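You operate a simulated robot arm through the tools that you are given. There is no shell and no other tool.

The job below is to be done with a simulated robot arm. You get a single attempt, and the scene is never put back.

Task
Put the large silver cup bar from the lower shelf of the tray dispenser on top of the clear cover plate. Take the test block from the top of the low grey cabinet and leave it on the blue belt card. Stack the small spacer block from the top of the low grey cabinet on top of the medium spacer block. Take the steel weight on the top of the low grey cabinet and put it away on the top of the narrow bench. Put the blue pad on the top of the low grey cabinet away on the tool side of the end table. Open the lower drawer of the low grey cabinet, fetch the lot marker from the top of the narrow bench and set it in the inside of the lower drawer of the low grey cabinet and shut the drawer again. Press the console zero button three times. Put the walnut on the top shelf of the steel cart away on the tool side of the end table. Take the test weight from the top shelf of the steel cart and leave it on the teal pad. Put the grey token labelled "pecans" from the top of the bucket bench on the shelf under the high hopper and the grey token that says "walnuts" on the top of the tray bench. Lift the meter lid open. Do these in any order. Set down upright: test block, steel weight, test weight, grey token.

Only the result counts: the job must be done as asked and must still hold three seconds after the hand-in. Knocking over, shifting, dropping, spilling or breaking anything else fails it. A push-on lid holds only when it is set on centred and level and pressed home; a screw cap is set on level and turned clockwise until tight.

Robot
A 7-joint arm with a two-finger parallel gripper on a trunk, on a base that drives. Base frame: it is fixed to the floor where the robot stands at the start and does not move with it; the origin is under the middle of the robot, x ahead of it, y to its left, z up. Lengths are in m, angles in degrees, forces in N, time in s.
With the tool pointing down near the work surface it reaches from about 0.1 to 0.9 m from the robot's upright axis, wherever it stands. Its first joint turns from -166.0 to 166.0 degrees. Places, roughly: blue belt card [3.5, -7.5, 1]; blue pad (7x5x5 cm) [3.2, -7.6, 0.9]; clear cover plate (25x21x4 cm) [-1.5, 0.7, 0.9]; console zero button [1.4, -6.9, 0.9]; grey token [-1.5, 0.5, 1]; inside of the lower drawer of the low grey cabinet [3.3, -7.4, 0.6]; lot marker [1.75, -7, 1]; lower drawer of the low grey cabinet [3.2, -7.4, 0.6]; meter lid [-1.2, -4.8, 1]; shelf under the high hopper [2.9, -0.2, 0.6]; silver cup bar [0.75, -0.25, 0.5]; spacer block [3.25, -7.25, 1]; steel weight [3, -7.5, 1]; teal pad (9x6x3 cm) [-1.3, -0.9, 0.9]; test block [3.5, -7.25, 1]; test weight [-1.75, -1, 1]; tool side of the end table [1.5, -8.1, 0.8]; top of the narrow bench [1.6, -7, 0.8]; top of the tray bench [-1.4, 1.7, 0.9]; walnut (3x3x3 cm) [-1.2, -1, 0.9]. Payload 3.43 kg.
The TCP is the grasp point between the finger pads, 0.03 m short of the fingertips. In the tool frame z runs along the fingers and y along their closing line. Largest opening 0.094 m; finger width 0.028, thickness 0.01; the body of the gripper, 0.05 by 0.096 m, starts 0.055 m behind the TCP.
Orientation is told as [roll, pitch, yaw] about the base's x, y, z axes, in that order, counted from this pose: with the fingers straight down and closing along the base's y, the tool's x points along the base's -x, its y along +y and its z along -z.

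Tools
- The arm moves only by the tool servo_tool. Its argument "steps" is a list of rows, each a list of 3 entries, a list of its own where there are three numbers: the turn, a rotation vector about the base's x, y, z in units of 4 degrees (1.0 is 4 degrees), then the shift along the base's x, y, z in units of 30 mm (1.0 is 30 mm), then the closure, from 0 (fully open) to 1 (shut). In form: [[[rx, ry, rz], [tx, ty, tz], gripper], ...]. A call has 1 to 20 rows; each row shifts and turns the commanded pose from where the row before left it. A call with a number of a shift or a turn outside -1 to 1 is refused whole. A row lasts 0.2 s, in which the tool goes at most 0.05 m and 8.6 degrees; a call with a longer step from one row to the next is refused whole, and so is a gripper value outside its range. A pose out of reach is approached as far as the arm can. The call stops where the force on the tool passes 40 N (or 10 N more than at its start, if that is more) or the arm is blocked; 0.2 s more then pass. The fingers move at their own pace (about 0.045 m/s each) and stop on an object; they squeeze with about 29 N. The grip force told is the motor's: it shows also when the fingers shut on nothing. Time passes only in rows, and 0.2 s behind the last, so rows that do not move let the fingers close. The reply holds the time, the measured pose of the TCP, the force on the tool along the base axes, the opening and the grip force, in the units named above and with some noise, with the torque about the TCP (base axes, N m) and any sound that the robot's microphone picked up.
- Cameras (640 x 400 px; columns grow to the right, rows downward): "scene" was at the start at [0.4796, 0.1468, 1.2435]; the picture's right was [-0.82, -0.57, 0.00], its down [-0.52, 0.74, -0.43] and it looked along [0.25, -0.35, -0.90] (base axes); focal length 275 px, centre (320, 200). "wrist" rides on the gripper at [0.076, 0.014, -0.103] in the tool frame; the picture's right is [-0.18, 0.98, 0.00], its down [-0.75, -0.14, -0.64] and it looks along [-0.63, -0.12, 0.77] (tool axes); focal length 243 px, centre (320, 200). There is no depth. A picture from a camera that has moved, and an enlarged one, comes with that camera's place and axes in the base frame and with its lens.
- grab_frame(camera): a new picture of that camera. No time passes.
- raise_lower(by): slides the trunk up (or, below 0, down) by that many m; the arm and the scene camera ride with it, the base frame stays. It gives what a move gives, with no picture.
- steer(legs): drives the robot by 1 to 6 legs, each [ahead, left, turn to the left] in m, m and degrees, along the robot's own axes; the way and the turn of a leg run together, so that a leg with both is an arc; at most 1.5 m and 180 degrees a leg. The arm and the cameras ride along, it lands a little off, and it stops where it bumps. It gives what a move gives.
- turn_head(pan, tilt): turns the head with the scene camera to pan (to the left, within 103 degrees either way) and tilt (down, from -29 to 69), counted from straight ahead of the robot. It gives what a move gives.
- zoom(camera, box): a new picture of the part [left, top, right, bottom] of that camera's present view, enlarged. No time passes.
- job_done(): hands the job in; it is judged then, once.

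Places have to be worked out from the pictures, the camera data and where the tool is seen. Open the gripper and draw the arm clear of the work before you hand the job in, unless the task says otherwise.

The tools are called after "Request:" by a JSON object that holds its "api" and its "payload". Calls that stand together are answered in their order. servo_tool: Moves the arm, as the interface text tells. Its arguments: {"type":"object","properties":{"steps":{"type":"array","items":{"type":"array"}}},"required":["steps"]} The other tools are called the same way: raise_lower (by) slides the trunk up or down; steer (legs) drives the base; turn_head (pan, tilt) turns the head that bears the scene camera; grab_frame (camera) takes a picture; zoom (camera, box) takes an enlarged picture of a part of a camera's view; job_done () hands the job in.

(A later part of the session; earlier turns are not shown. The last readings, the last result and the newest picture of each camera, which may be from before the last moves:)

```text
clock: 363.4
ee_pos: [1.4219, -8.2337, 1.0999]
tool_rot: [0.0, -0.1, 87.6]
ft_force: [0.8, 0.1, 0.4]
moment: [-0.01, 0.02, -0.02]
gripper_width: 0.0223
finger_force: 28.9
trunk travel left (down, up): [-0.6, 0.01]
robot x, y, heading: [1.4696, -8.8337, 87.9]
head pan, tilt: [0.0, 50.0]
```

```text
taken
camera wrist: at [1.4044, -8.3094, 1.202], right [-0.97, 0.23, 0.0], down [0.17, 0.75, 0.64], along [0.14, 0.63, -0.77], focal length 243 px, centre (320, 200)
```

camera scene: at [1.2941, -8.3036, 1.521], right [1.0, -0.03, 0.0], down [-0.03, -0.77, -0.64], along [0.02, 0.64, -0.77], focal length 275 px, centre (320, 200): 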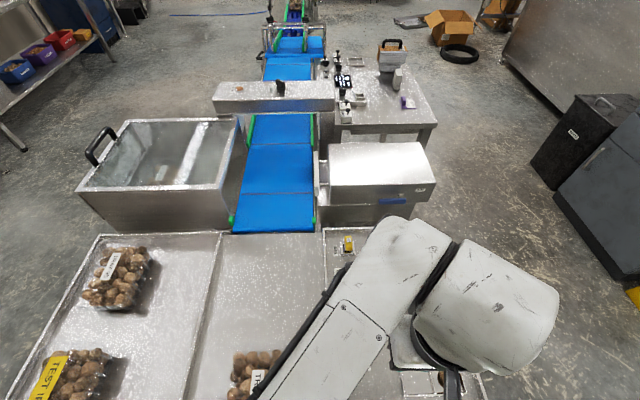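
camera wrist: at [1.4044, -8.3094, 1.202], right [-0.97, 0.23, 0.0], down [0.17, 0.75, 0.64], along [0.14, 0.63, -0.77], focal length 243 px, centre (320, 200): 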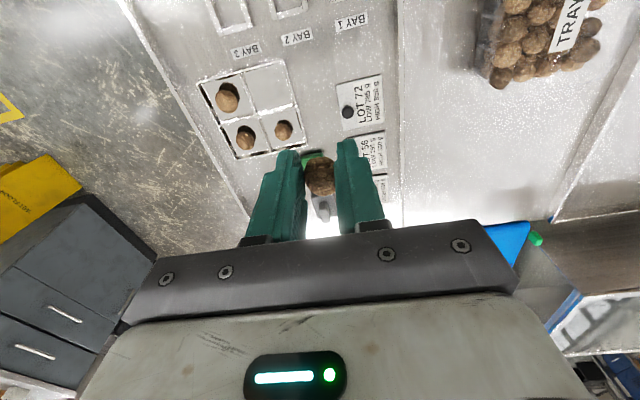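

The empty cell is at about (1.493, -8.231), surface z≈0.85. I move above it and descend to z≈0.90.

Request:
{"api": "servo_tool", "payload": {"steps": [[[0, 0, 0], [0.8, 0.03, 0], 1], [[0, 0, 0], [0.8, 0.03, 0], 1], [[0, 0, 0], [0.77, 0.03, 0], 1], [[0, 0, 0], [0, 0, -0.9], 1], [[0, 0, 0], [0, 0, -0.9], 1], [[0, 0, 0], [0, 0, -0.9], 1], [[0, 0, 0], [0, 0, -0.9], 1], [[0, 0, 0], [0, 0, 0], 1]]}}

Request:
{"api": "grab_frame", "payload": {"camera": "wrist"}}

```text
clock: 365.2
ee_pos: [1.4922, -8.2307, 0.9923]
tool_rot: [0.0, -0.1, 87.4]
ft_force: [-0.8, 0.7, -0.2]
moment: [-0.03, 0.01, 0.03]
gripper_width: 0.022
finger_force: 29.1
trunk travel left (down, up): [-0.6, 0.01]
robot x, y, heading: [1.4648, -8.83, 87.9]
head pan, tilt: [0.0, 50.0]
```

```text
taken
camera wrist: at [1.4739, -8.3066, 1.0954], right [-0.97, 0.23, 0.0], down [0.17, 0.75, 0.64], along [0.14, 0.63, -0.77], focal length 243 px, centre (320, 200)
```

wrist: 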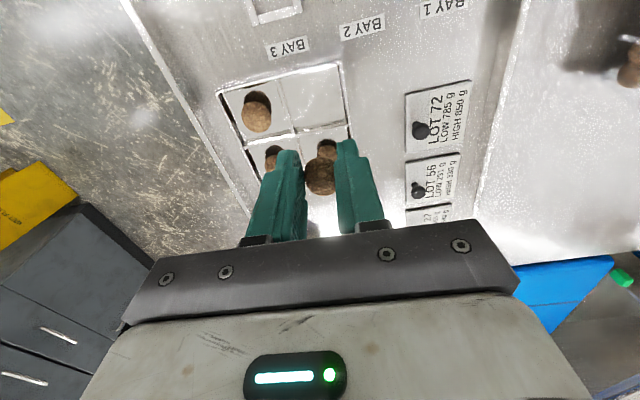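

I correct slightly (y −8 mm) and descend further to about 0.93, then check again.

Request:
{"api": "servo_tool", "payload": {"steps": [[[0, 0, 0], [0.1, -0.27, -0.7], 1], [[0, 0, 0], [0, 0, -0.7], 1], [[0, 0, 0], [0, 0, -0.7], 1], [[0, 0, 0], [0, 0, 0], 1]]}}

Request:
{"api": "grab_frame", "payload": {"camera": "wrist"}}

Request:
{"api": "zoom", "payload": {"camera": "wrist", "box": [200, 60, 440, 240]}}

```text
clock: 366.2
ee_pos: [1.498, -8.2398, 0.9282]
tool_rot: [0.0, 0.0, 87.6]
ft_force: [0.6, 0.1, -0.3]
moment: [-0.01, 0.0, 0.0]
gripper_width: 0.0224
finger_force: 28.9
trunk travel left (down, up): [-0.6, 0.01]
robot x, y, heading: [1.4697, -8.8317, 88.2]
head pan, tilt: [0.0, 50.0]
```

```text
taken
camera wrist: at [1.479, -8.3155, 1.0308], right [-0.97, 0.23, 0.0], down [0.17, 0.75, 0.64], along [0.14, 0.63, -0.77], focal length 243 px, centre (320, 200)
```

wrist: 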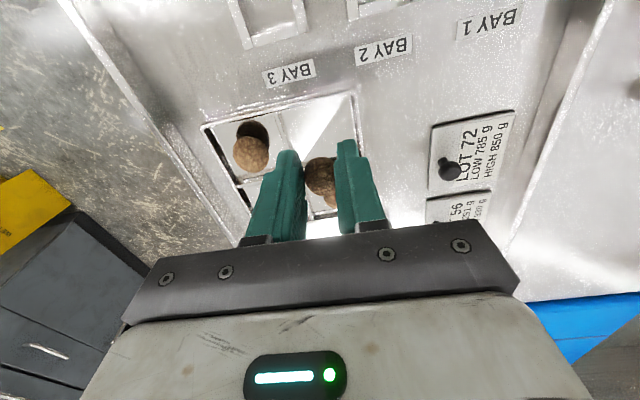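

```text
2.22 times, centred on (320, 150) of wrist
camera zoom: at [1.479, -8.3155, 1.0308], right [-0.97, 0.23, 0.0], down [0.17, 0.75, 0.64], along [0.14, 0.63, -0.77], focal length 539 px, centre (320, 311)
```

zoom: 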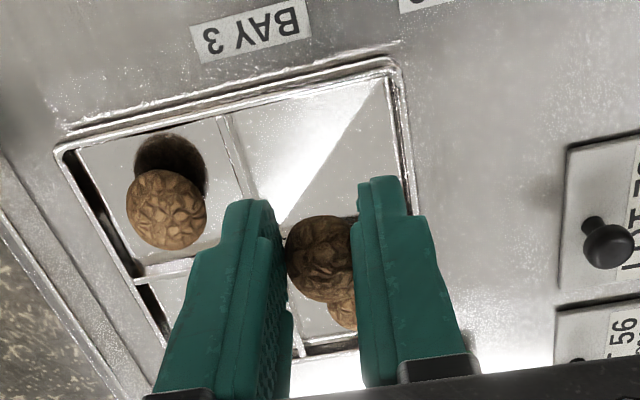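

The cell sits right below. I shift +5 mm in y, descend to z≈0.895, and open slightly to release the walnut into the cell.

Request:
{"api": "servo_tool", "payload": {"steps": [[[0, 0, 0], [0, 0.17, -0.4], 1], [[0, 0, 0], [0, 0, -0.4], 1], [[0, 0, 0], [0, 0, -0.3], 1], [[0, 0, 0], [0, 0, 0], 1]]}}

Request:
{"api": "zoom", "payload": {"camera": "wrist", "box": [200, 60, 440, 240]}}

```text
clock: 367.2
ee_pos: [1.4971, -8.2362, 0.8952]
tool_rot: [0.0, -0.1, 87.5]
ft_force: [-0.2, -0.1, 0.1]
moment: [0.01, 0.0, 0.01]
gripper_width: 0.0223
finger_force: 29.3
trunk travel left (down, up): [-0.6, 0.01]
robot x, y, heading: [1.4711, -8.8305, 88.0]
head pan, tilt: [0.0, 50.0]
```

```text
2.22 times, centred on (320, 150) of wrist
camera zoom: at [1.4782, -8.311, 0.9977], right [-0.97, 0.23, 0.0], down [0.17, 0.75, 0.64], along [0.14, 0.63, -0.77], focal length 539 px, centre (320, 311)
```

zoom: 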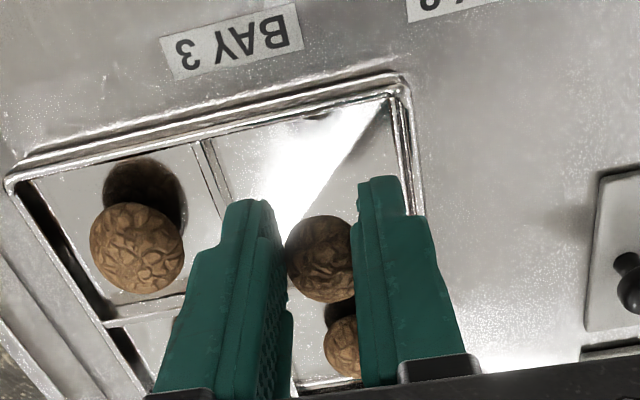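

No contact yet; I lower another 1 cm in small steps.

Request:
{"api": "servo_tool", "payload": {"steps": [[[0, 0, 0], [0, 0, -0.15], 1], [[0, 0, 0], [0, 0, -0.15], 1], [[0, 0, 0], [0, 0, 0], 1]]}}

Request:
{"api": "servo_tool", "payload": {"steps": [[[0, 0, 0], [0, 0, -0.12], 1], [[0, 0, 0], [0, 0, 0], 1]]}}

Request:
{"api": "zoom", "payload": {"camera": "wrist", "box": [200, 60, 440, 240]}}

```text
clock: 368.0
ee_pos: [1.4958, -8.2328, 0.885]
tool_rot: [0.0, -0.1, 87.6]
ft_force: [0.3, -0.4, -0.3]
moment: [0.03, 0.0, -0.01]
gripper_width: 0.0224
finger_force: 28.4
trunk travel left (down, up): [-0.6, 0.01]
robot x, y, heading: [1.4715, -8.8328, 88.1]
head pan, tilt: [0.0, 50.0]
```

```text
clock: 368.6
ee_pos: [1.4957, -8.2351, 0.8829]
tool_rot: [0.0, -0.1, 87.6]
ft_force: [-0.1, -0.3, -0.5]
moment: [-0.01, 0.01, 0.02]
gripper_width: 0.0224
finger_force: 29.1
trunk travel left (down, up): [-0.6, 0.01]
robot x, y, heading: [1.4679, -8.831, 88.0]
head pan, tilt: [0.0, 50.0]
```

```text
2.22 times, centred on (320, 150) of wrist
camera zoom: at [1.4784, -8.3101, 0.9847], right [-0.97, 0.23, 0.0], down [0.17, 0.75, 0.64], along [0.14, 0.63, -0.77], focal length 539 px, centre (320, 311)
```

zoom: 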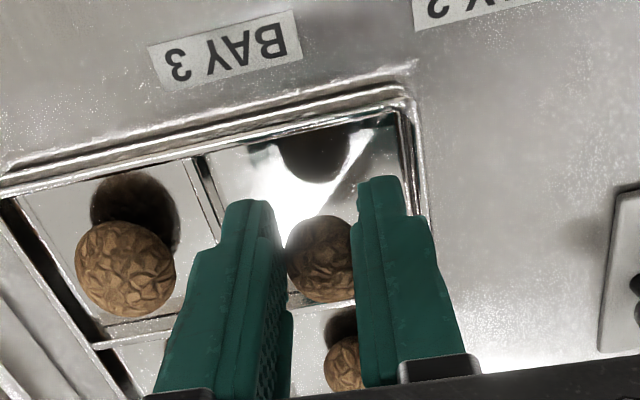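

The reflection shows some more height; I go on lowering.

Request:
{"api": "servo_tool", "payload": {"steps": [[[0, 0, 0], [0, -0.1, -0.15], 1], [[0, 0, 0], [0, 0, -0.1], 1], [[0, 0, 0], [0, 0, 0], 1]]}}

Request:
{"api": "servo_tool", "payload": {"steps": [[[0, 0, 0], [0, 0, -0.12], 1], [[0, 0, 0], [0, 0, 0], 1]]}}

Request:
{"api": "zoom", "payload": {"camera": "wrist", "box": [200, 60, 440, 240]}}

```text
clock: 369.4
ee_pos: [1.496, -8.2373, 0.8745]
tool_rot: [0.0, -0.1, 87.7]
ft_force: [1.0, 0.4, 0.1]
moment: [0.0, 0.0, -0.03]
gripper_width: 0.0221
finger_force: 29.4
trunk travel left (down, up): [-0.6, 0.01]
robot x, y, heading: [1.4675, -8.8322, 88.0]
head pan, tilt: [0.0, 50.0]
```

```text
clock: 370.0
ee_pos: [1.4959, -8.2379, 0.8721]
tool_rot: [0.0, -0.1, 87.5]
ft_force: [0.4, 0.6, -0.6]
moment: [0.01, 0.01, -0.01]
gripper_width: 0.0223
finger_force: 28.8
trunk travel left (down, up): [-0.6, 0.01]
robot x, y, heading: [1.4655, -8.833, 87.8]
head pan, tilt: [0.0, 50.0]
```

```text
2.22 times, centred on (320, 150) of wrist
camera zoom: at [1.4785, -8.3135, 0.9739], right [-0.97, 0.23, 0.0], down [0.17, 0.75, 0.64], along [0.14, 0.63, -0.77], focal length 539 px, centre (320, 311)
```

zoom: 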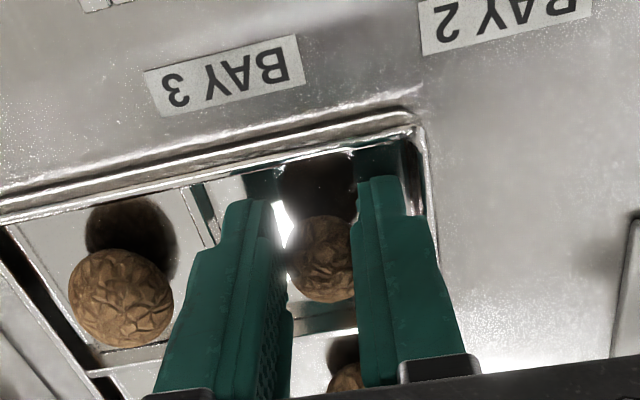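

Almost on the floor of the cell. I open slightly to release.

Request:
{"api": "servo_tool", "payload": {"steps": [[[0, 0, 0], [0, 0, 0], 0.7], [[0, 0, 0], [0, 0, 0], 0.65], [[0, 0, 0], [0, 0, 0], 0.65], [[0, 0, 0], [0, 0, 0.3], 0.65], [[0, 0, 0], [0, 0, 0.5], 0.65], [[0, 0, 0], [0, 0, 0.8], 0.65], [[0, 0, 0], [0, 0, 1], 0.5], [[0, 0, 0], [0, 0, 1], 0.3], [[0, 0, 0], [0, 0, 1], 0.3], [[0, 0, 0], [0, 0, 1], 0.3], [[0, 0, 0], [0, 0, 1], 0.3], [[0, 0, 0], [0, 0, 0], 0.3]]}}

Request:
{"api": "grab_frame", "payload": {"camera": "wrist"}}

```text
clock: 372.6
ee_pos: [1.4965, -8.2383, 1.0697]
tool_rot: [0.0, -0.1, 87.5]
ft_force: [-0.8, 0.2, -0.7]
moment: [0.02, 0.0, -0.01]
gripper_width: 0.0657
finger_force: 0.1
trunk travel left (down, up): [-0.6, 0.01]
robot x, y, heading: [1.4696, -8.8331, 88.1]
head pan, tilt: [0.0, 50.0]
```

```text
taken
camera wrist: at [1.4782, -8.3143, 1.1725], right [-0.97, 0.23, 0.0], down [0.17, 0.75, 0.64], along [0.14, 0.63, -0.77], focal length 243 px, centre (320, 200)
```

wrist: 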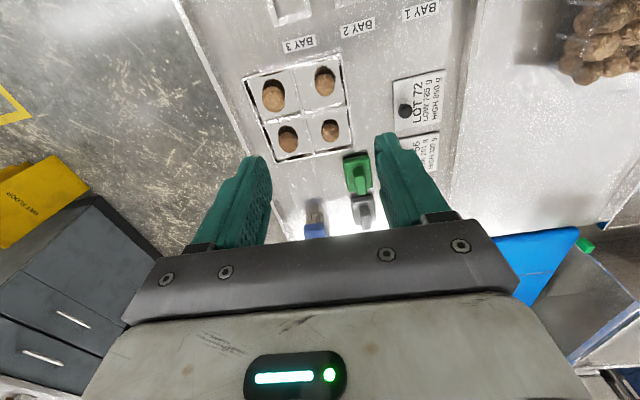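

The walnut sits in the fourth cell. Now I turn right and drive towards the cabinet to look at it.

Request:
{"api": "steer", "payload": {"legs": [[0, 0, -88], [0.75, 0, 0]]}}

Request:
{"api": "turn_head", "payload": {"pan": 30, "tilt": 25}}

Request:
{"api": "grab_frame", "payload": {"camera": "scene"}}

Request:
{"api": "turn_head", "payload": {"pan": 90, "tilt": 30}}

Request:
{"api": "grab_frame", "payload": {"camera": "scene"}}

```text
clock: 380.4
ee_pos: [2.8137, -8.7948, 1.0697]
tool_rot: [0.0, 0.0, 1.2]
ft_force: [-0.5, 0.8, -0.3]
moment: [0.0, -0.02, 0.01]
gripper_width: 0.0657
finger_force: 0.0
trunk travel left (down, up): [-0.6, 0.01]
robot x, y, heading: [2.219, -8.8084, 1.7]
head pan, tilt: [0.0, 50.0]
```

```text
clock: 381.3
ee_pos: [2.8143, -8.795, 1.0691]
tool_rot: [0.0, 0.0, 1.2]
ft_force: [-0.6, 0.0, -0.3]
moment: [-0.01, -0.04, -0.01]
gripper_width: 0.0658
finger_force: 0.0
trunk travel left (down, up): [-0.6, 0.01]
robot x, y, heading: [2.2229, -8.8087, 1.8]
head pan, tilt: [30.0, 25.0]
```

```text
taken
camera scene: at [2.7379, -8.5475, 1.5584], right [0.52, -0.85, 0.0], down [-0.36, -0.22, -0.91], along [0.77, 0.47, -0.42], focal length 275 px, centre (320, 200)
```

scene: 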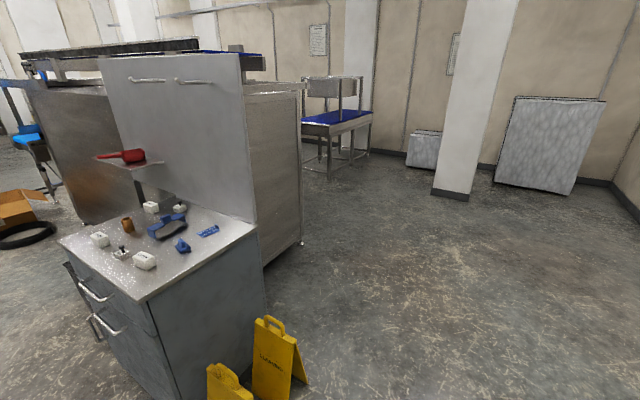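

```text
clock: 382.6
ee_pos: [2.8141, -8.7953, 1.0685]
tool_rot: [0.0, -0.1, 1.2]
ft_force: [-0.1, -1.1, -0.2]
moment: [-0.03, 0.01, 0.01]
gripper_width: 0.0658
finger_force: 0.0
trunk travel left (down, up): [-0.6, 0.01]
robot x, y, heading: [2.221, -8.8041, 2.0]
head pan, tilt: [90.0, 30.0]
```

```text
taken
camera scene: at [2.6569, -8.5054, 1.5505], right [1.0, 0.03, 0.0], down [0.01, -0.5, -0.87], along [-0.02, 0.87, -0.5], focal length 275 px, centre (320, 200)
```

scene: 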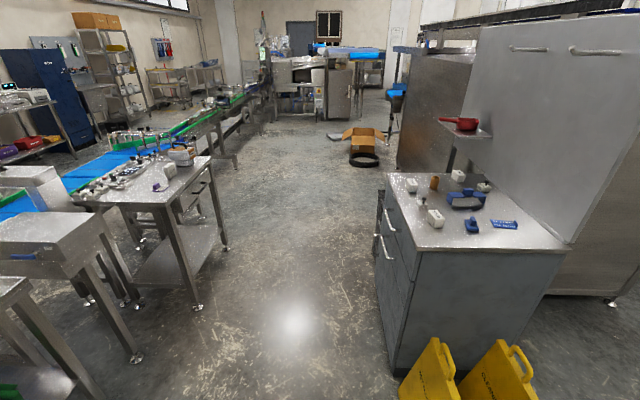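

I zoom in on the cabinet top and on the narrow bench.

Request:
{"api": "zoom", "payload": {"camera": "scene", "box": [360, 150, 580, 290]}}

Request:
{"api": "zoom", "payload": {"camera": "scene", "box": [40, 120, 280, 270]}}

```text
2.86 times, centred on (470, 220) of scene
camera zoom: at [2.6569, -8.5054, 1.5505], right [1.0, 0.03, 0.0], down [0.01, -0.5, -0.87], along [-0.02, 0.87, -0.5], focal length 785 px, centre (-109, 143)
```

zoom: 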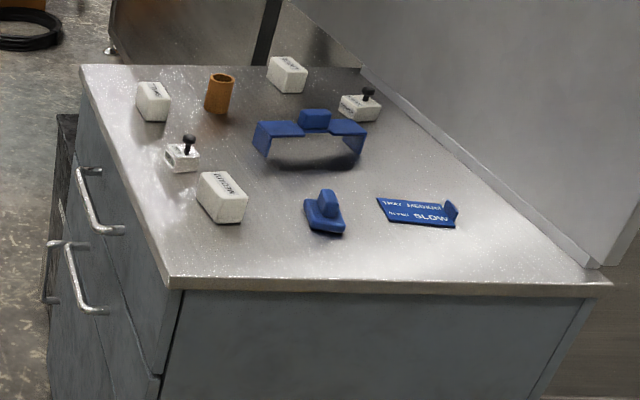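

```text
2.67 times, centred on (160, 195) of scene
camera zoom: at [2.6569, -8.5054, 1.5505], right [1.0, 0.03, 0.0], down [0.01, -0.5, -0.87], along [-0.02, 0.87, -0.5], focal length 733 px, centre (747, 213)
```

zoom: 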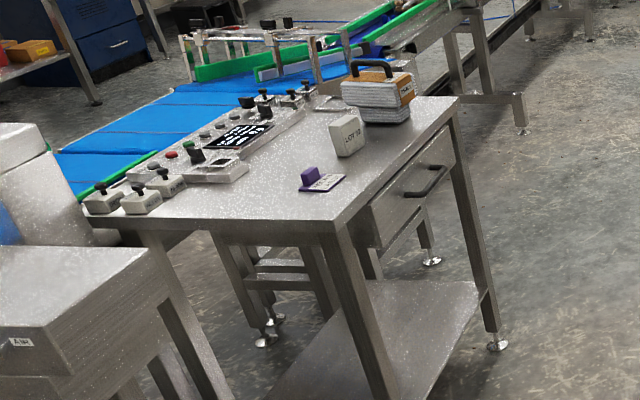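

The cabinet top spans about x 2.98–3.53, y -7.73…-7.07 with the items; the narrow bench right edge is x≈1.85. I lift the arm a little and move into the aisle in front of the cabinet.

Request:
{"api": "servo_tool", "payload": {"steps": [[[0, 0, 0], [0, 0, 0.7], 0.3], [[0, 0, 0], [-0.5, 0, 0.7], 0.3], [[0, 0, 0], [-0.5, 0, 0], 0.3], [[0, 0, 0], [0, 0, 0], 0.3]]}}

Request:
{"api": "steer", "payload": {"legs": [[0.18, 0, -1.9], [0, 1.35, 0]]}}

Request:
{"api": "turn_head", "payload": {"pan": -10, "tilt": 50}}

Request:
{"api": "grab_frame", "payload": {"camera": "scene"}}

Request:
{"api": "grab_frame", "payload": {"camera": "wrist"}}

```text
clock: 383.6
ee_pos: [2.7845, -8.7954, 1.1116]
tool_rot: [0.0, -0.1, 1.2]
ft_force: [0.0, -0.4, 0.0]
moment: [0.0, 0.0, 0.02]
gripper_width: 0.0659
finger_force: 0.0
trunk travel left (down, up): [-0.6, 0.01]
robot x, y, heading: [2.2219, -8.8045, 1.6]
head pan, tilt: [90.0, 30.0]
```

```text
clock: 391.4
ee_pos: [2.9522, -7.4615, 1.1111]
tool_rot: [-0.1, -0.1, 0.6]
ft_force: [-0.6, -1.0, 0.5]
moment: [-0.02, -0.02, 0.0]
gripper_width: 0.0658
finger_force: 0.1
trunk travel left (down, up): [-0.6, 0.01]
robot x, y, heading: [2.3871, -7.4642, 1.1]
head pan, tilt: [90.0, 30.0]
```

```text
clock: 393.2
ee_pos: [2.953, -7.462, 1.1104]
tool_rot: [0.0, -0.1, 0.5]
ft_force: [-0.3, -0.3, -0.1]
moment: [0.01, 0.0, -0.06]
gripper_width: 0.0658
finger_force: 0.1
trunk travel left (down, up): [-0.6, 0.01]
robot x, y, heading: [2.391, -7.4674, 1.0]
head pan, tilt: [-10.0, 50.0]
```

```text
taken
camera scene: at [2.9066, -7.2731, 1.521], right [-0.15, -0.99, 0.0], down [-0.76, 0.12, -0.64], along [0.64, -0.1, -0.77], focal length 275 px, centre (320, 200)
```

scene: 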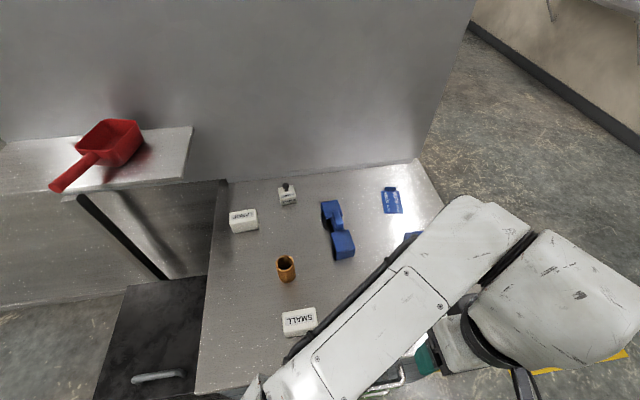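

```text
taken
camera wrist: at [2.8763, -7.4489, 1.2137], right [0.17, 0.98, 0.0], down [0.75, -0.13, 0.64], along [0.63, -0.11, -0.77], focal length 243 px, centre (320, 200)
```

wrist: 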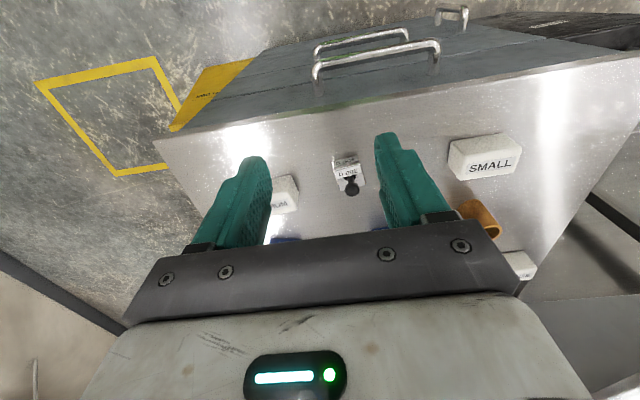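

I can identify: SMALL block front-left, MEDIUM front-right, 100 g steel weight in the middle front, test block (with knob) at the back left, blue card at the back right, blue pad hidden behind the arm. I move 0.2 m closer and bring the tool over the test block to inspect it.

Request:
{"api": "steer", "payload": {"legs": [[0.2, 0, -1]]}}

Request:
{"api": "servo_tool", "payload": {"steps": [[[0, 0, 0], [0.8, 0.7, 0], 0], [[0, 0, 0], [0.8, 0.7, 0], 0], [[0, 0, 0], [0.8, 0.7, 0], 0], [[0, 0, 0], [0.8, 0.7, 0], 0], [[0, 0, 0], [0.8, 0.7, 0], 0], [[0, 0, 0], [0.8, 0.7, 0], 0], [[0, 0, 0], [0.8, 0.7, 0], 0], [[0, 0, 0], [0.8, 0.7, 0], 0], [[0, 0, 0], [0.8, 0.5, 0], 0], [[0, 0, 0], [0, 0, 0], 0]]}}

Request:
{"api": "grab_frame", "payload": {"camera": "wrist"}}

Request:
{"api": "grab_frame", "payload": {"camera": "scene"}}

```text
clock: 394.8
ee_pos: [3.1564, -7.4728, 1.111]
tool_rot: [-0.1, 0.0, -0.5]
ft_force: [0.1, -0.3, 0.1]
moment: [0.03, 0.0, -0.01]
gripper_width: 0.0659
finger_force: 0.0
trunk travel left (down, up): [-0.6, 0.01]
robot x, y, heading: [2.5917, -7.4601, 0.1]
head pan, tilt: [-10.0, 50.0]
```

```text
clock: 397.0
ee_pos: [3.3723, -7.2893, 1.1111]
tool_rot: [0.0, 0.0, -0.6]
ft_force: [-0.8, -0.2, 0.2]
moment: [0.01, -0.01, -0.01]
gripper_width: 0.094
finger_force: 0.0
trunk travel left (down, up): [-0.6, 0.01]
robot x, y, heading: [2.5918, -7.4635, -0.1]
head pan, tilt: [-10.0, 50.0]
```

```text
taken
camera wrist: at [3.2963, -7.2739, 1.2147], right [0.19, 0.98, 0.0], down [0.75, -0.15, 0.64], along [0.63, -0.13, -0.77], focal length 243 px, centre (320, 200)
```

wrist: 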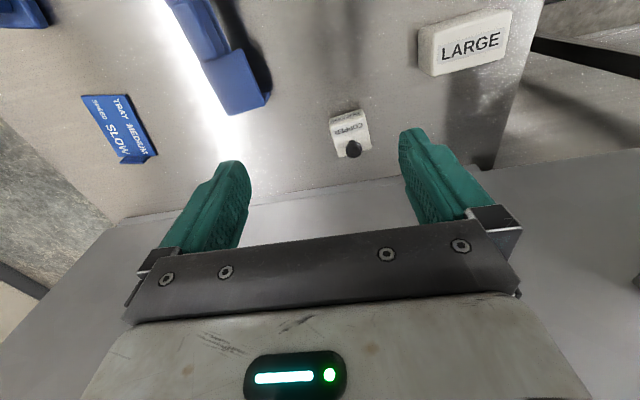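

```text
taken
camera scene: at [3.114, -7.2823, 1.5209], right [-0.18, -0.98, 0.0], down [-0.75, 0.13, -0.64], along [0.63, -0.11, -0.77], focal length 275 px, centre (320, 200)
```

scene: 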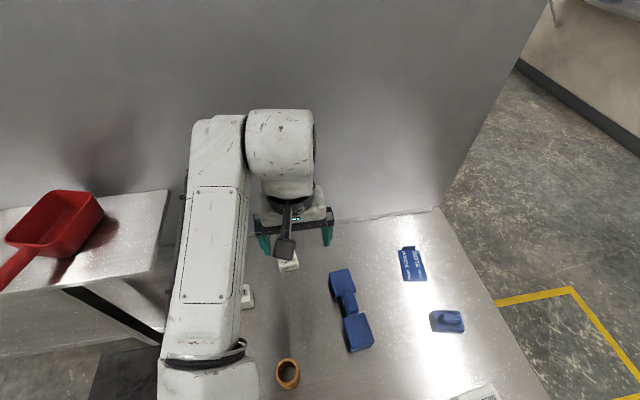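

I zoom in on the test block and card.

Request:
{"api": "zoom", "payload": {"camera": "wrist", "box": [280, 60, 440, 180]}}

Request:
{"api": "zoom", "payload": {"camera": "scene", "box": [310, 210, 500, 400]}}

```text
3.33 times, centred on (360, 120) of wrist
camera zoom: at [3.2963, -7.2739, 1.2147], right [0.19, 0.98, 0.0], down [0.75, -0.15, 0.64], along [0.63, -0.13, -0.77], focal length 809 px, centre (187, 467)
```

zoom: 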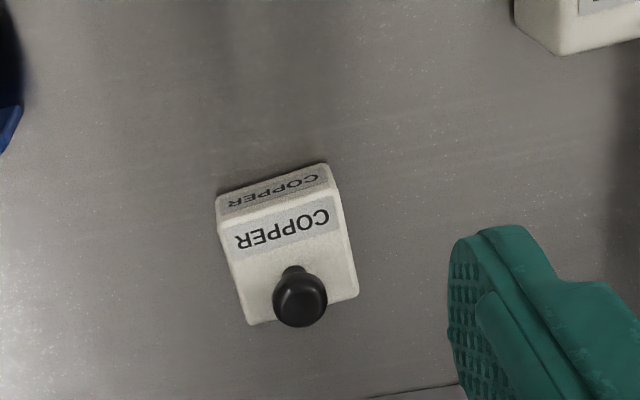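

```text
2.11 times, centred on (405, 305) of scene
camera zoom: at [3.114, -7.2823, 1.5209], right [-0.18, -0.98, 0.0], down [-0.75, 0.13, -0.64], along [0.63, -0.11, -0.77], focal length 579 px, centre (141, -21)
```

zoom: 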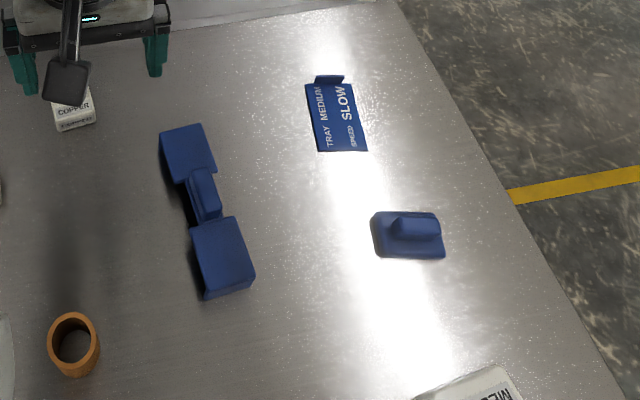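

The test block is labelled COPPER: about 4.5×5 cm, centre near (3.448, -7.261), turned about 5°, surface z≈0.875. I align above and go down partway.

Request:
{"api": "servo_tool", "payload": {"steps": [[[0, 0, 0.65], [0.85, 0.31, 0], 0.1], [[0, 0, 0.65], [0.85, 0.31, 0], 0.1], [[0, 0, 0], [0.82, 0.31, -0.5], 0.1], [[0, 0, 0], [0, 0, -0.9], 0.1], [[0, 0, 0], [0, 0, -0.9], 0.1], [[0, 0, 0], [0, 0, -0.9], 0.1], [[0, 0, 0], [0, 0, -0.9], 0.1], [[0, 0, 0], [0, 0, 0], 0.1]]}}

Request:
{"api": "grab_frame", "payload": {"camera": "wrist"}}

Request:
{"api": "grab_frame", "payload": {"camera": "scene"}}

```text
clock: 398.8
ee_pos: [3.4482, -7.2631, 0.9882]
tool_rot: [0.0, -0.2, 4.5]
ft_force: [-0.3, -0.7, 0.8]
moment: [-0.03, -0.01, -0.05]
gripper_width: 0.0847
finger_force: 0.2
trunk travel left (down, up): [-0.6, 0.01]
robot x, y, heading: [2.5889, -7.4644, -0.1]
head pan, tilt: [-10.0, 50.0]
```

```text
taken
camera wrist: at [3.3705, -7.2544, 1.0909], right [0.1, 0.99, 0.0], down [0.76, -0.08, 0.64], along [0.64, -0.07, -0.77], focal length 243 px, centre (320, 200)
```

wrist: 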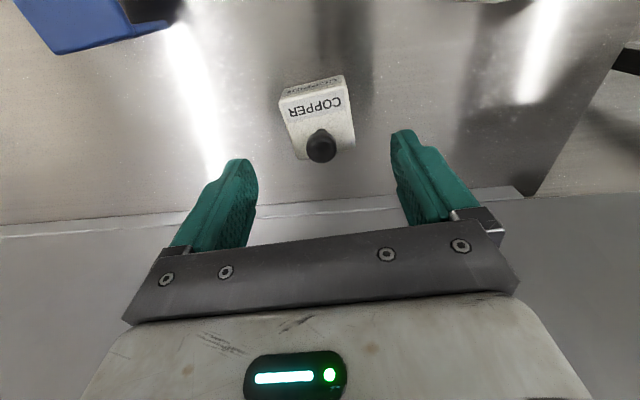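

```text
taken
camera scene: at [3.114, -7.2824, 1.5209], right [-0.18, -0.98, 0.0], down [-0.75, 0.13, -0.64], along [0.63, -0.11, -0.77], focal length 275 px, centre (320, 200)
```

scene: 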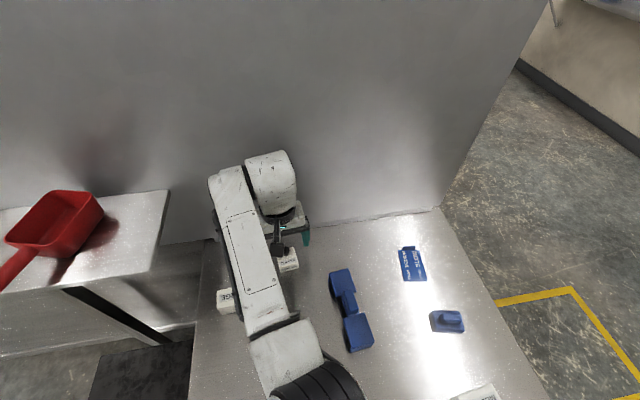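

Lined up; the block is turned about 4° more. I correct, descend to z≈0.912 and close.

Request:
{"api": "servo_tool", "payload": {"steps": [[[0, 0, 0.9], [0.02, -0.05, -0.8], 0.1], [[0, 0, 0], [0, 0, -0.8], 0.1], [[0, 0, 0], [0, 0, -0.6], 0.1], [[0, 0, 0], [0, 0, -0.3], 0.1], [[0, 0, 0], [0, 0, 0], 0.1]]}}

Request:
{"api": "grab_frame", "payload": {"camera": "wrist"}}

```text
clock: 399.6
ee_pos: [3.4466, -7.2625, 0.9291]
tool_rot: [-0.1, 0.0, 8.5]
ft_force: [-12.6, -4.0, 16.0]
moment: [0.52, 0.73, 0.73]
gripper_width: 0.083
finger_force: 0.1
trunk travel left (down, up): [-0.6, 0.01]
robot x, y, heading: [2.5921, -7.4596, -0.0]
head pan, tilt: [-10.0, 50.0]
stopped in row 4: the force on the tool passed its limit at 49 N (the readings are from after the stop); the commanded pose is now the measured one
```

```text
taken
camera wrist: at [3.3695, -7.2595, 1.0331], right [0.04, 1.0, 0.0], down [0.77, -0.03, 0.64], along [0.64, -0.02, -0.77], focal length 243 px, centre (320, 200)
```

wrist: 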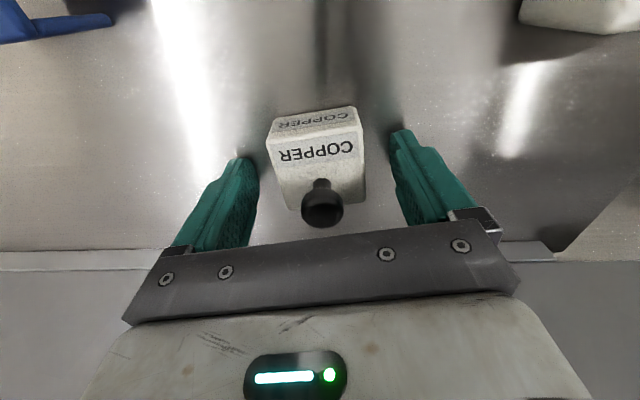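

The surface is at z≈0.90. I lift 6 mm, shift −1.1 cm in x to the block's middle and close.

Request:
{"api": "servo_tool", "payload": {"steps": [[[0, 0, 0], [0, 0, 0.2], 0.1], [[0, 0, 0], [-0.37, 0, 0.05], 0.1], [[0, 0, 0], [0, 0, 0], 0.4], [[0, 0, 0], [0, 0, 0], 0.8], [[0, 0, 0], [0, 0, 0], 1], [[0, 0, 0], [0, 0, 0], 1], [[0, 0, 0], [0, 0, 0], 1]]}}

Request:
{"api": "grab_frame", "payload": {"camera": "wrist"}}

```text
clock: 401.2
ee_pos: [3.438, -7.2635, 0.9365]
tool_rot: [0.0, -0.1, 8.3]
ft_force: [0.4, -0.3, 0.1]
moment: [0.06, 0.01, 0.02]
gripper_width: 0.0455
finger_force: 28.8
trunk travel left (down, up): [-0.6, 0.01]
robot x, y, heading: [2.5951, -7.4665, -0.2]
head pan, tilt: [-10.0, 50.0]
```

```text
taken
camera wrist: at [3.3594, -7.26, 1.0385], right [0.04, 1.0, 0.0], down [0.76, -0.03, 0.64], along [0.64, -0.03, -0.77], focal length 243 px, centre (320, 200)
```

wrist: 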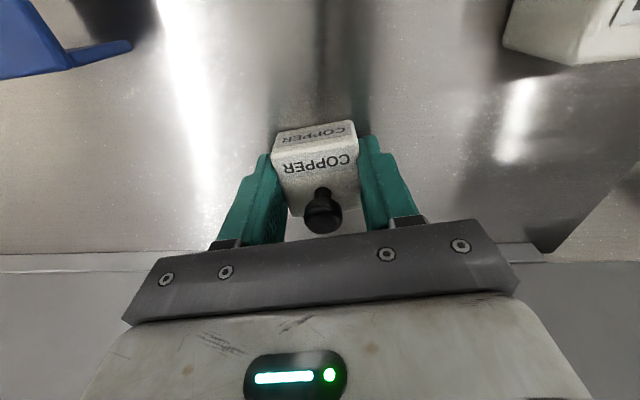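

Gripped. The card's centre is about (3.380, -7.562), turned −11°, 6×8.5 cm. I lift, carry the block over and align it with the card.

Request:
{"api": "servo_tool", "payload": {"steps": [[[0, 0, 0], [0, 0, 0.5], 1], [[0, 0, 0], [0, 0, 1], 1], [[0, 0, 0], [0, 0, 1], 1], [[0, 0, 0], [0, 0, 1], 1], [[0, 0, 0], [0, 0, 0.8], 1], [[0, 0, -0.5], [-0.2, -1, 0], 1], [[0, 0, -0.5], [-0.2, -1, 0], 1], [[0, 0, -0.5], [-0.2, -1, 0], 1], [[0, 0, -0.5], [-0.2, -1, 0], 1], [[0, 0, -0.5], [-0.2, -1, 0], 1], [[0, 0, -0.5], [-0.2, -1, 0], 1], [[0, 0, -0.5], [-0.2, -1, 0], 1], [[0, 0, -0.5], [-0.2, -1, 0], 1], [[0, 0, -0.5], [-0.2, -1, 0], 1], [[0, 0, -0.25], [-0.2, -0.92, 0], 1], [[0, 0, 0], [0, 0, 0], 1]]}}

Request:
{"api": "grab_frame", "payload": {"camera": "wrist"}}

Request:
{"api": "grab_frame", "payload": {"camera": "scene"}}

```text
clock: 404.6
ee_pos: [3.3783, -7.56, 1.0645]
tool_rot: [0.0, 0.0, -10.7]
ft_force: [-0.2, -0.3, -1.2]
moment: [0.0, -0.01, 0.03]
gripper_width: 0.0454
finger_force: 28.9
trunk travel left (down, up): [-0.6, 0.01]
robot x, y, heading: [2.5968, -7.4632, 0.1]
head pan, tilt: [-10.0, 50.0]
```

```text
taken
camera wrist: at [3.3058, -7.5325, 1.1676], right [0.36, 0.93, 0.0], down [0.71, -0.28, 0.64], along [0.6, -0.23, -0.77], focal length 243 px, centre (320, 200)
```

wrist: 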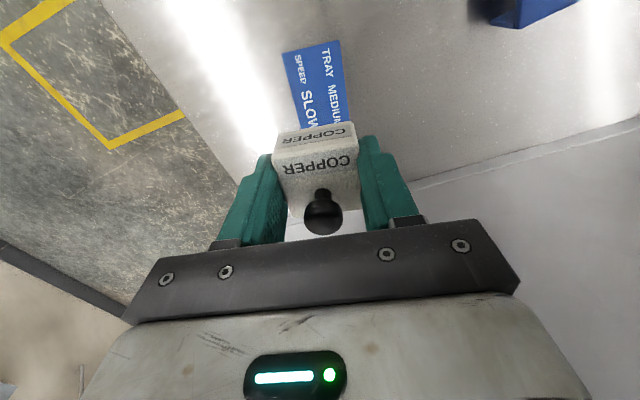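

```text
taken
camera scene: at [3.1141, -7.2827, 1.5209], right [-0.18, -0.98, 0.0], down [-0.75, 0.13, -0.64], along [0.63, -0.11, -0.77], focal length 275 px, centre (320, 200)
```

scene: 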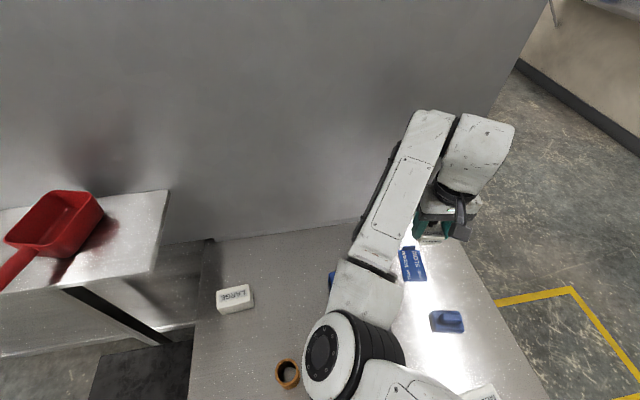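

The card is right below. I lower to the card.

Request:
{"api": "servo_tool", "payload": {"steps": [[[0, 0, 0], [0, 0, -0.9], 1], [[0, 0, 0], [0, 0, -0.9], 1], [[0, 0, 0], [0, 0, -0.9], 1], [[0, 0, 0], [0, 0, -0.9], 1], [[0, 0, 0], [0, 0, 0], 1]]}}

Request:
{"api": "servo_tool", "payload": {"steps": [[[0, 0, 0], [0, 0, -0.12], 1], [[0, 0, 0], [0, 0, -0.12], 1], [[0, 0, 0], [0, 0, 0], 1]]}}

Request:
{"api": "servo_tool", "payload": {"steps": [[[0, 0, 0], [0, 0, -0.1], 1], [[0, 0, 0], [0, 0, 0], 1]]}}

Request:
{"api": "zoom", "payload": {"camera": "scene", "box": [360, 180, 520, 300]}}

```text
clock: 405.8
ee_pos: [3.3771, -7.56, 0.9561]
tool_rot: [0.0, 0.0, -10.6]
ft_force: [-0.2, -0.6, -0.9]
moment: [-0.01, -0.01, 0.0]
gripper_width: 0.0456
finger_force: 28.8
trunk travel left (down, up): [-0.6, 0.01]
robot x, y, heading: [2.5914, -7.4629, -0.4]
head pan, tilt: [-10.0, 50.0]
```

```text
clock: 406.6
ee_pos: [3.3776, -7.5581, 0.9487]
tool_rot: [0.1, -0.2, -10.7]
ft_force: [-0.2, -0.3, -1.8]
moment: [0.0, -0.01, 0.0]
gripper_width: 0.0453
finger_force: 28.9
trunk travel left (down, up): [-0.6, 0.01]
robot x, y, heading: [2.5943, -7.4661, 0.0]
head pan, tilt: [-10.0, 50.0]
```

```text
clock: 407.2
ee_pos: [3.3785, -7.5604, 0.9466]
tool_rot: [-0.1, -0.1, -10.7]
ft_force: [0.2, 0.0, -0.5]
moment: [-0.01, -0.02, 0.01]
gripper_width: 0.0455
finger_force: 29.0
trunk travel left (down, up): [-0.6, 0.01]
robot x, y, heading: [2.5921, -7.4633, -0.1]
head pan, tilt: [-10.0, 50.0]
```

```text
3.33 times, centred on (440, 240) of scene
camera zoom: at [3.114, -7.2826, 1.5209], right [-0.18, -0.98, 0.0], down [-0.75, 0.13, -0.64], along [0.63, -0.11, -0.77], focal length 916 px, centre (-80, 67)
```

zoom: 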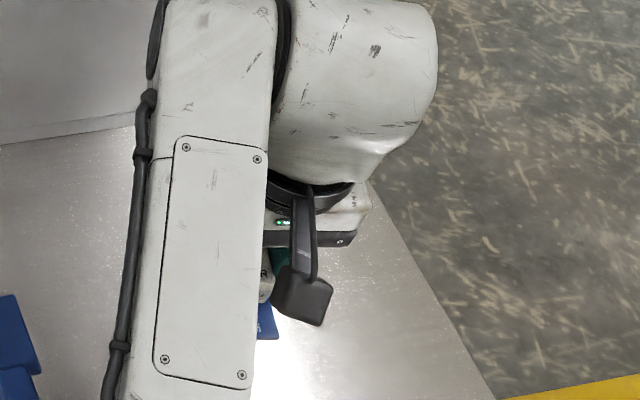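

Request:
{"api": "servo_tool", "payload": {"steps": [[[0, 0, 0], [0, 0, -0.1], 1], [[0, 0, 0], [0, 0, 0], 1]]}}

Request:
{"api": "servo_tool", "payload": {"steps": [[[0, 0, 0], [0, 0, -0.1], 1], [[0, 0, 0], [0, 0, 0], 1]]}}

Request:
{"api": "servo_tool", "payload": {"steps": [[[0, 0, 0], [0, 0, -0.08], 1], [[0, 0, 0], [0, 0, 0], 1]]}}

```text
clock: 407.8
ee_pos: [3.3765, -7.5596, 0.9427]
tool_rot: [0.0, -0.1, -10.7]
ft_force: [0.5, -0.3, -0.7]
moment: [0.02, 0.04, -0.08]
gripper_width: 0.0451
finger_force: 29.2
trunk travel left (down, up): [-0.6, 0.01]
robot x, y, heading: [2.5905, -7.4654, 0.1]
head pan, tilt: [-10.0, 50.0]
```

```text
clock: 408.4
ee_pos: [3.3783, -7.5598, 0.9402]
tool_rot: [-0.1, -0.1, -10.7]
ft_force: [0.1, -0.8, -0.7]
moment: [-0.03, -0.03, -0.01]
gripper_width: 0.0448
finger_force: 28.9
trunk travel left (down, up): [-0.6, 0.01]
robot x, y, heading: [2.5918, -7.4661, -0.1]
head pan, tilt: [-10.0, 50.0]
```

```text
clock: 409.0
ee_pos: [3.3772, -7.5607, 0.9391]
tool_rot: [-0.2, -0.2, -10.8]
ft_force: [-0.8, 1.1, 11.8]
moment: [0.07, 0.06, 0.01]
gripper_width: 0.0451
finger_force: 28.8
trunk travel left (down, up): [-0.6, 0.01]
robot x, y, heading: [2.5902, -7.4671, -0.2]
head pan, tilt: [-10.0, 50.0]
```

Contact. I open and lift straight up, then look.

Request:
{"api": "servo_tool", "payload": {"steps": [[[0, 0, 0], [0, 0, 0.03], 1], [[0, 0, 0], [0, 0, 0], 0.5], [[0, 0, 0], [0, 0, 0], 0.3], [[0, 0, 0], [0, 0, 0], 0.3], [[0, 0, 0], [0, 0, 0.5], 0.3], [[0, 0, 0], [0, 0, 1], 0.2], [[0, 0, 0], [0, 0, 1], 0.2], [[0, 0, 0], [0, 0, 1], 0.2], [[0, 0, 0], [0, 0, 1], 0.2], [[0, 0, 0], [0, 0, 0], 0.2]]}}

Request:
{"api": "grab_frame", "payload": {"camera": "wrist"}}

```text
clock: 411.2
ee_pos: [3.3791, -7.5602, 1.0736]
tool_rot: [0.0, -0.1, -10.7]
ft_force: [1.5, -0.3, 1.1]
moment: [0.02, -0.04, -0.02]
gripper_width: 0.0754
finger_force: 0.1
trunk travel left (down, up): [-0.6, 0.01]
robot x, y, heading: [2.594, -7.4632, -0.3]
head pan, tilt: [-10.0, 50.0]
```

```text
taken
camera wrist: at [3.3054, -7.5325, 1.1769], right [0.36, 0.93, 0.0], down [0.71, -0.28, 0.64], along [0.6, -0.23, -0.77], focal length 243 px, centre (320, 200)
```

wrist: 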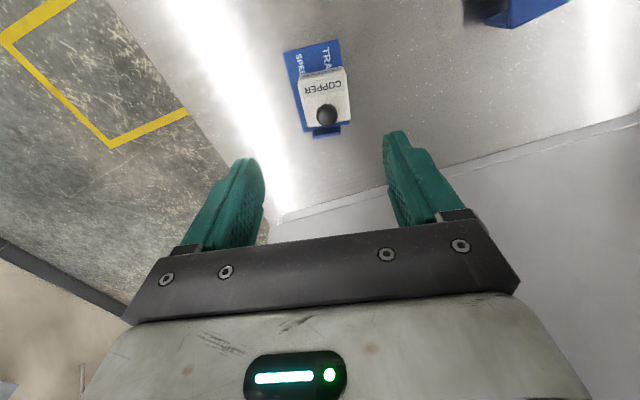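

The COPPER block stands on the card. Next, SMALL onto MEDIUM: I back off 0.2 m and bring the tool over the front row to look.

Request:
{"api": "steer", "payload": {"legs": [[-0.2, 0, 0]]}}

Request:
{"api": "servo_tool", "payload": {"steps": [[[0, 0, 0.5], [-0.8, 0.5, 0], 0], [[0, 0, 0.5], [-0.8, 0.5, 0], 0], [[0, 0, 0.5], [-0.8, 0.5, 0], 0], [[0, 0, 0.5], [-0.8, 0.5, 0], 0], [[0, 0, 0.5], [-0.8, 0.5, 0], 0], [[0, 0, 0.2], [-0.8, 0.5, 0], 0], [[0, 0, 0], [-0.5, 0.5, 0], 0], [[0, 0, 0], [0, 0, 0], 0]]}}

Request:
{"api": "turn_head", "payload": {"pan": -25, "tilt": 60}}

Request:
{"api": "grab_frame", "payload": {"camera": "wrist"}}

Request:
{"api": "grab_frame", "payload": {"camera": "scene"}}

```text
clock: 412.8
ee_pos: [3.1763, -7.5611, 1.0742]
tool_rot: [-0.1, -0.1, -10.7]
ft_force: [-0.6, 0.9, -1.1]
moment: [0.06, -0.01, 0.01]
gripper_width: 0.0752
finger_force: 0.0
trunk travel left (down, up): [-0.6, 0.01]
robot x, y, heading: [2.3926, -7.4658, 0.0]
head pan, tilt: [-10.0, 50.0]
```

```text
clock: 414.6
ee_pos: [3.0184, -7.4559, 1.0733]
tool_rot: [0.0, -0.1, 0.0]
ft_force: [-0.2, 0.1, 0.1]
moment: [0.0, -0.02, 0.0]
gripper_width: 0.094
finger_force: 0.0
trunk travel left (down, up): [-0.6, 0.01]
robot x, y, heading: [2.3936, -7.4667, -0.2]
head pan, tilt: [-10.0, 50.0]
```

```text
clock: 415.4
ee_pos: [3.0188, -7.4563, 1.0736]
tool_rot: [-0.1, 0.0, 0.1]
ft_force: [0.1, -0.4, 0.3]
moment: [0.02, 0.0, 0.01]
gripper_width: 0.0941
finger_force: 0.0
trunk travel left (down, up): [-0.6, 0.01]
robot x, y, heading: [2.3893, -7.4663, -0.2]
head pan, tilt: [-25.0, 60.0]
```

```text
taken
camera wrist: at [2.9418, -7.4419, 1.1762], right [0.18, 0.98, 0.0], down [0.75, -0.14, 0.64], along [0.63, -0.12, -0.77], focal length 243 px, centre (320, 200)
```

wrist: 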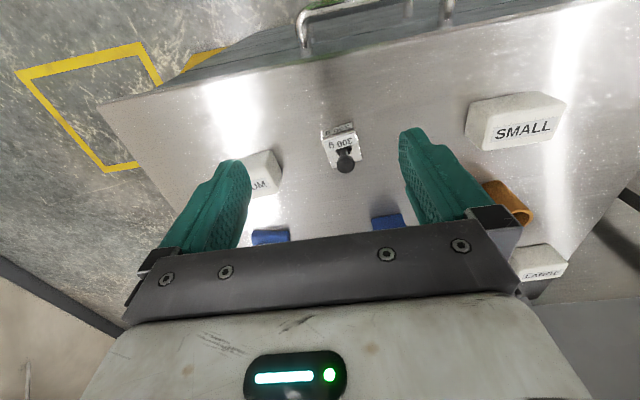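

```text
taken
camera scene: at [2.8972, -7.2972, 1.5084], right [-0.42, -0.91, 0.0], down [-0.78, 0.37, -0.5], along [0.45, -0.21, -0.87], focal length 275 px, centre (320, 200)
```

scene: 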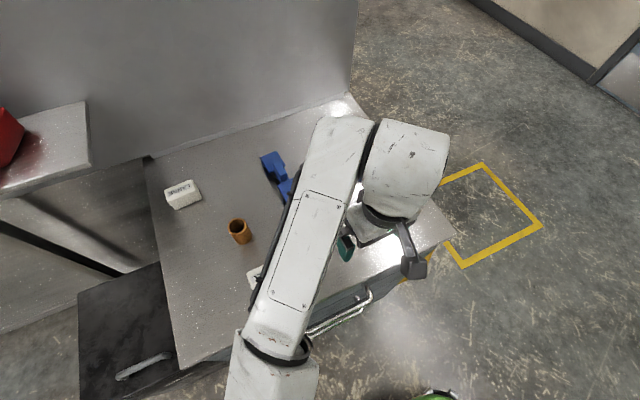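

I zoom the wrist view on SMALL and then on MEDIUM.

Request:
{"api": "zoom", "payload": {"camera": "wrist", "box": [440, 70, 600, 190]}}

Request:
{"api": "zoom", "payload": {"camera": "wrist", "box": [200, 90, 400, 240]}}

```text
3.33 times, centred on (520, 130) of wrist
camera zoom: at [2.9418, -7.4419, 1.1762], right [0.18, 0.98, 0.0], down [0.75, -0.14, 0.64], along [0.63, -0.12, -0.77], focal length 809 px, centre (-347, 433)
```

zoom: 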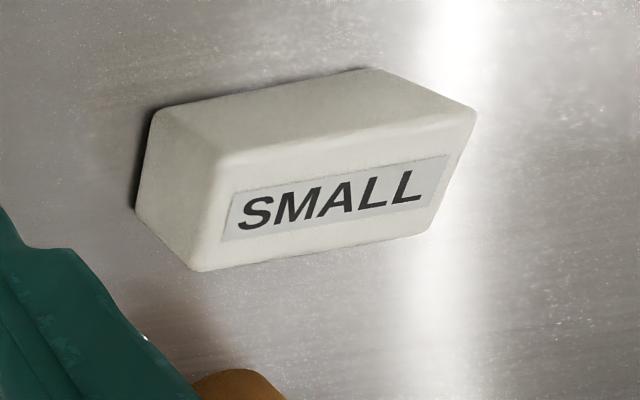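

```text
2.67 times, centred on (300, 165) of wrist
camera zoom: at [2.9418, -7.4419, 1.1762], right [0.18, 0.98, 0.0], down [0.75, -0.14, 0.64], along [0.63, -0.12, -0.77], focal length 647 px, centre (373, 293)
```

zoom: 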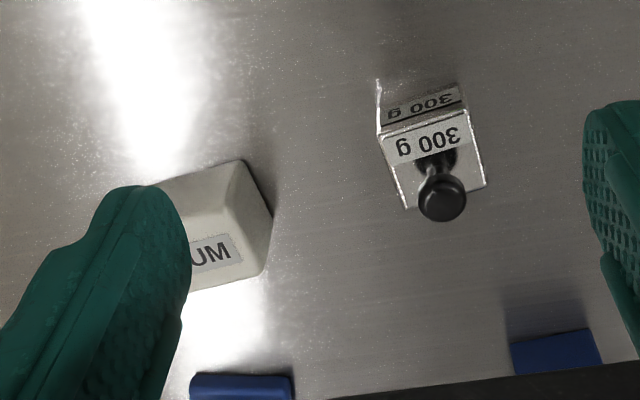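

SMALL is 7×4×4 cm, axis-aligned, centred at (3.080, -7.260), top z≈0.94. I go above it and descend with the fingers fully open along y.

Request:
{"api": "servo_tool", "payload": {"steps": [[[0, 0, 0], [0.29, 0.94, 0], 0], [[0, 0, 0], [0.29, 0.94, 0], 0], [[0, 0, 0], [0.29, 0.94, 0], 0], [[0, 0, 0], [0.29, 0.94, 0], 0], [[0, 0, 0], [0.29, 0.94, 0], 0], [[0, 0, 0], [0.29, 0.94, 0], 0], [[0, 0, 0], [0.3, 0.9, 0], 0], [[0, 0, 0], [0, 0, -0.9], 0], [[0, 0, 0], [0, 0, -0.9], 0], [[0, 0, 0], [0, 0, 0], 0]]}}

Request:
{"api": "grab_frame", "payload": {"camera": "wrist"}}

```text
clock: 417.6
ee_pos: [3.0791, -7.2606, 1.0179]
tool_rot: [-0.1, -0.2, 0.1]
ft_force: [0.5, 0.1, -0.6]
moment: [-0.02, -0.01, -0.02]
gripper_width: 0.094
finger_force: 0.1
trunk travel left (down, up): [-0.6, 0.01]
robot x, y, heading: [2.3914, -7.4637, -0.2]
head pan, tilt: [-25.0, 60.0]
```

```text
taken
camera wrist: at [3.0026, -7.2459, 1.1207], right [0.18, 0.98, 0.0], down [0.75, -0.14, 0.64], along [0.63, -0.12, -0.77], focal length 243 px, centre (320, 200)
```

wrist: 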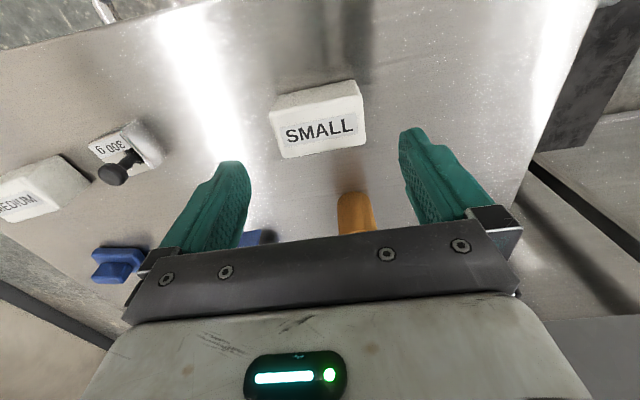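

Centred. I go down to z≈0.936 and close.

Request:
{"api": "servo_tool", "payload": {"steps": [[[0, 0, 0], [0, 0, -0.9], 0], [[0, 0, 0], [0, 0, -0.9], 0], [[0, 0, 0], [0, 0, -0.9], 0], [[0, 0, 0], [0, 0, 0], 0], [[0, 0, 0], [0, 0, 0], 0.5], [[0, 0, 0], [0, 0, 0], 1], [[0, 0, 0], [0, 0, 0], 1]]}}

Request:
{"api": "grab_frame", "payload": {"camera": "wrist"}}

```text
clock: 419.2
ee_pos: [3.0799, -7.2616, 0.9378]
tool_rot: [-0.1, 0.0, 0.2]
ft_force: [0.3, -0.2, -0.4]
moment: [-0.02, 0.0, -0.04]
gripper_width: 0.0741
finger_force: 28.9
trunk travel left (down, up): [-0.6, 0.01]
robot x, y, heading: [2.3884, -7.4654, -0.5]
head pan, tilt: [-25.0, 60.0]
```

```text
taken
camera wrist: at [3.002, -7.247, 1.0407], right [0.18, 0.98, 0.0], down [0.75, -0.14, 0.64], along [0.63, -0.12, -0.77], focal length 243 px, centre (320, 200)
```

wrist: 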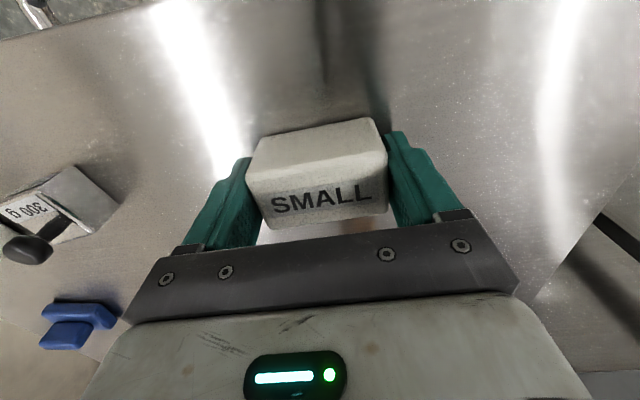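

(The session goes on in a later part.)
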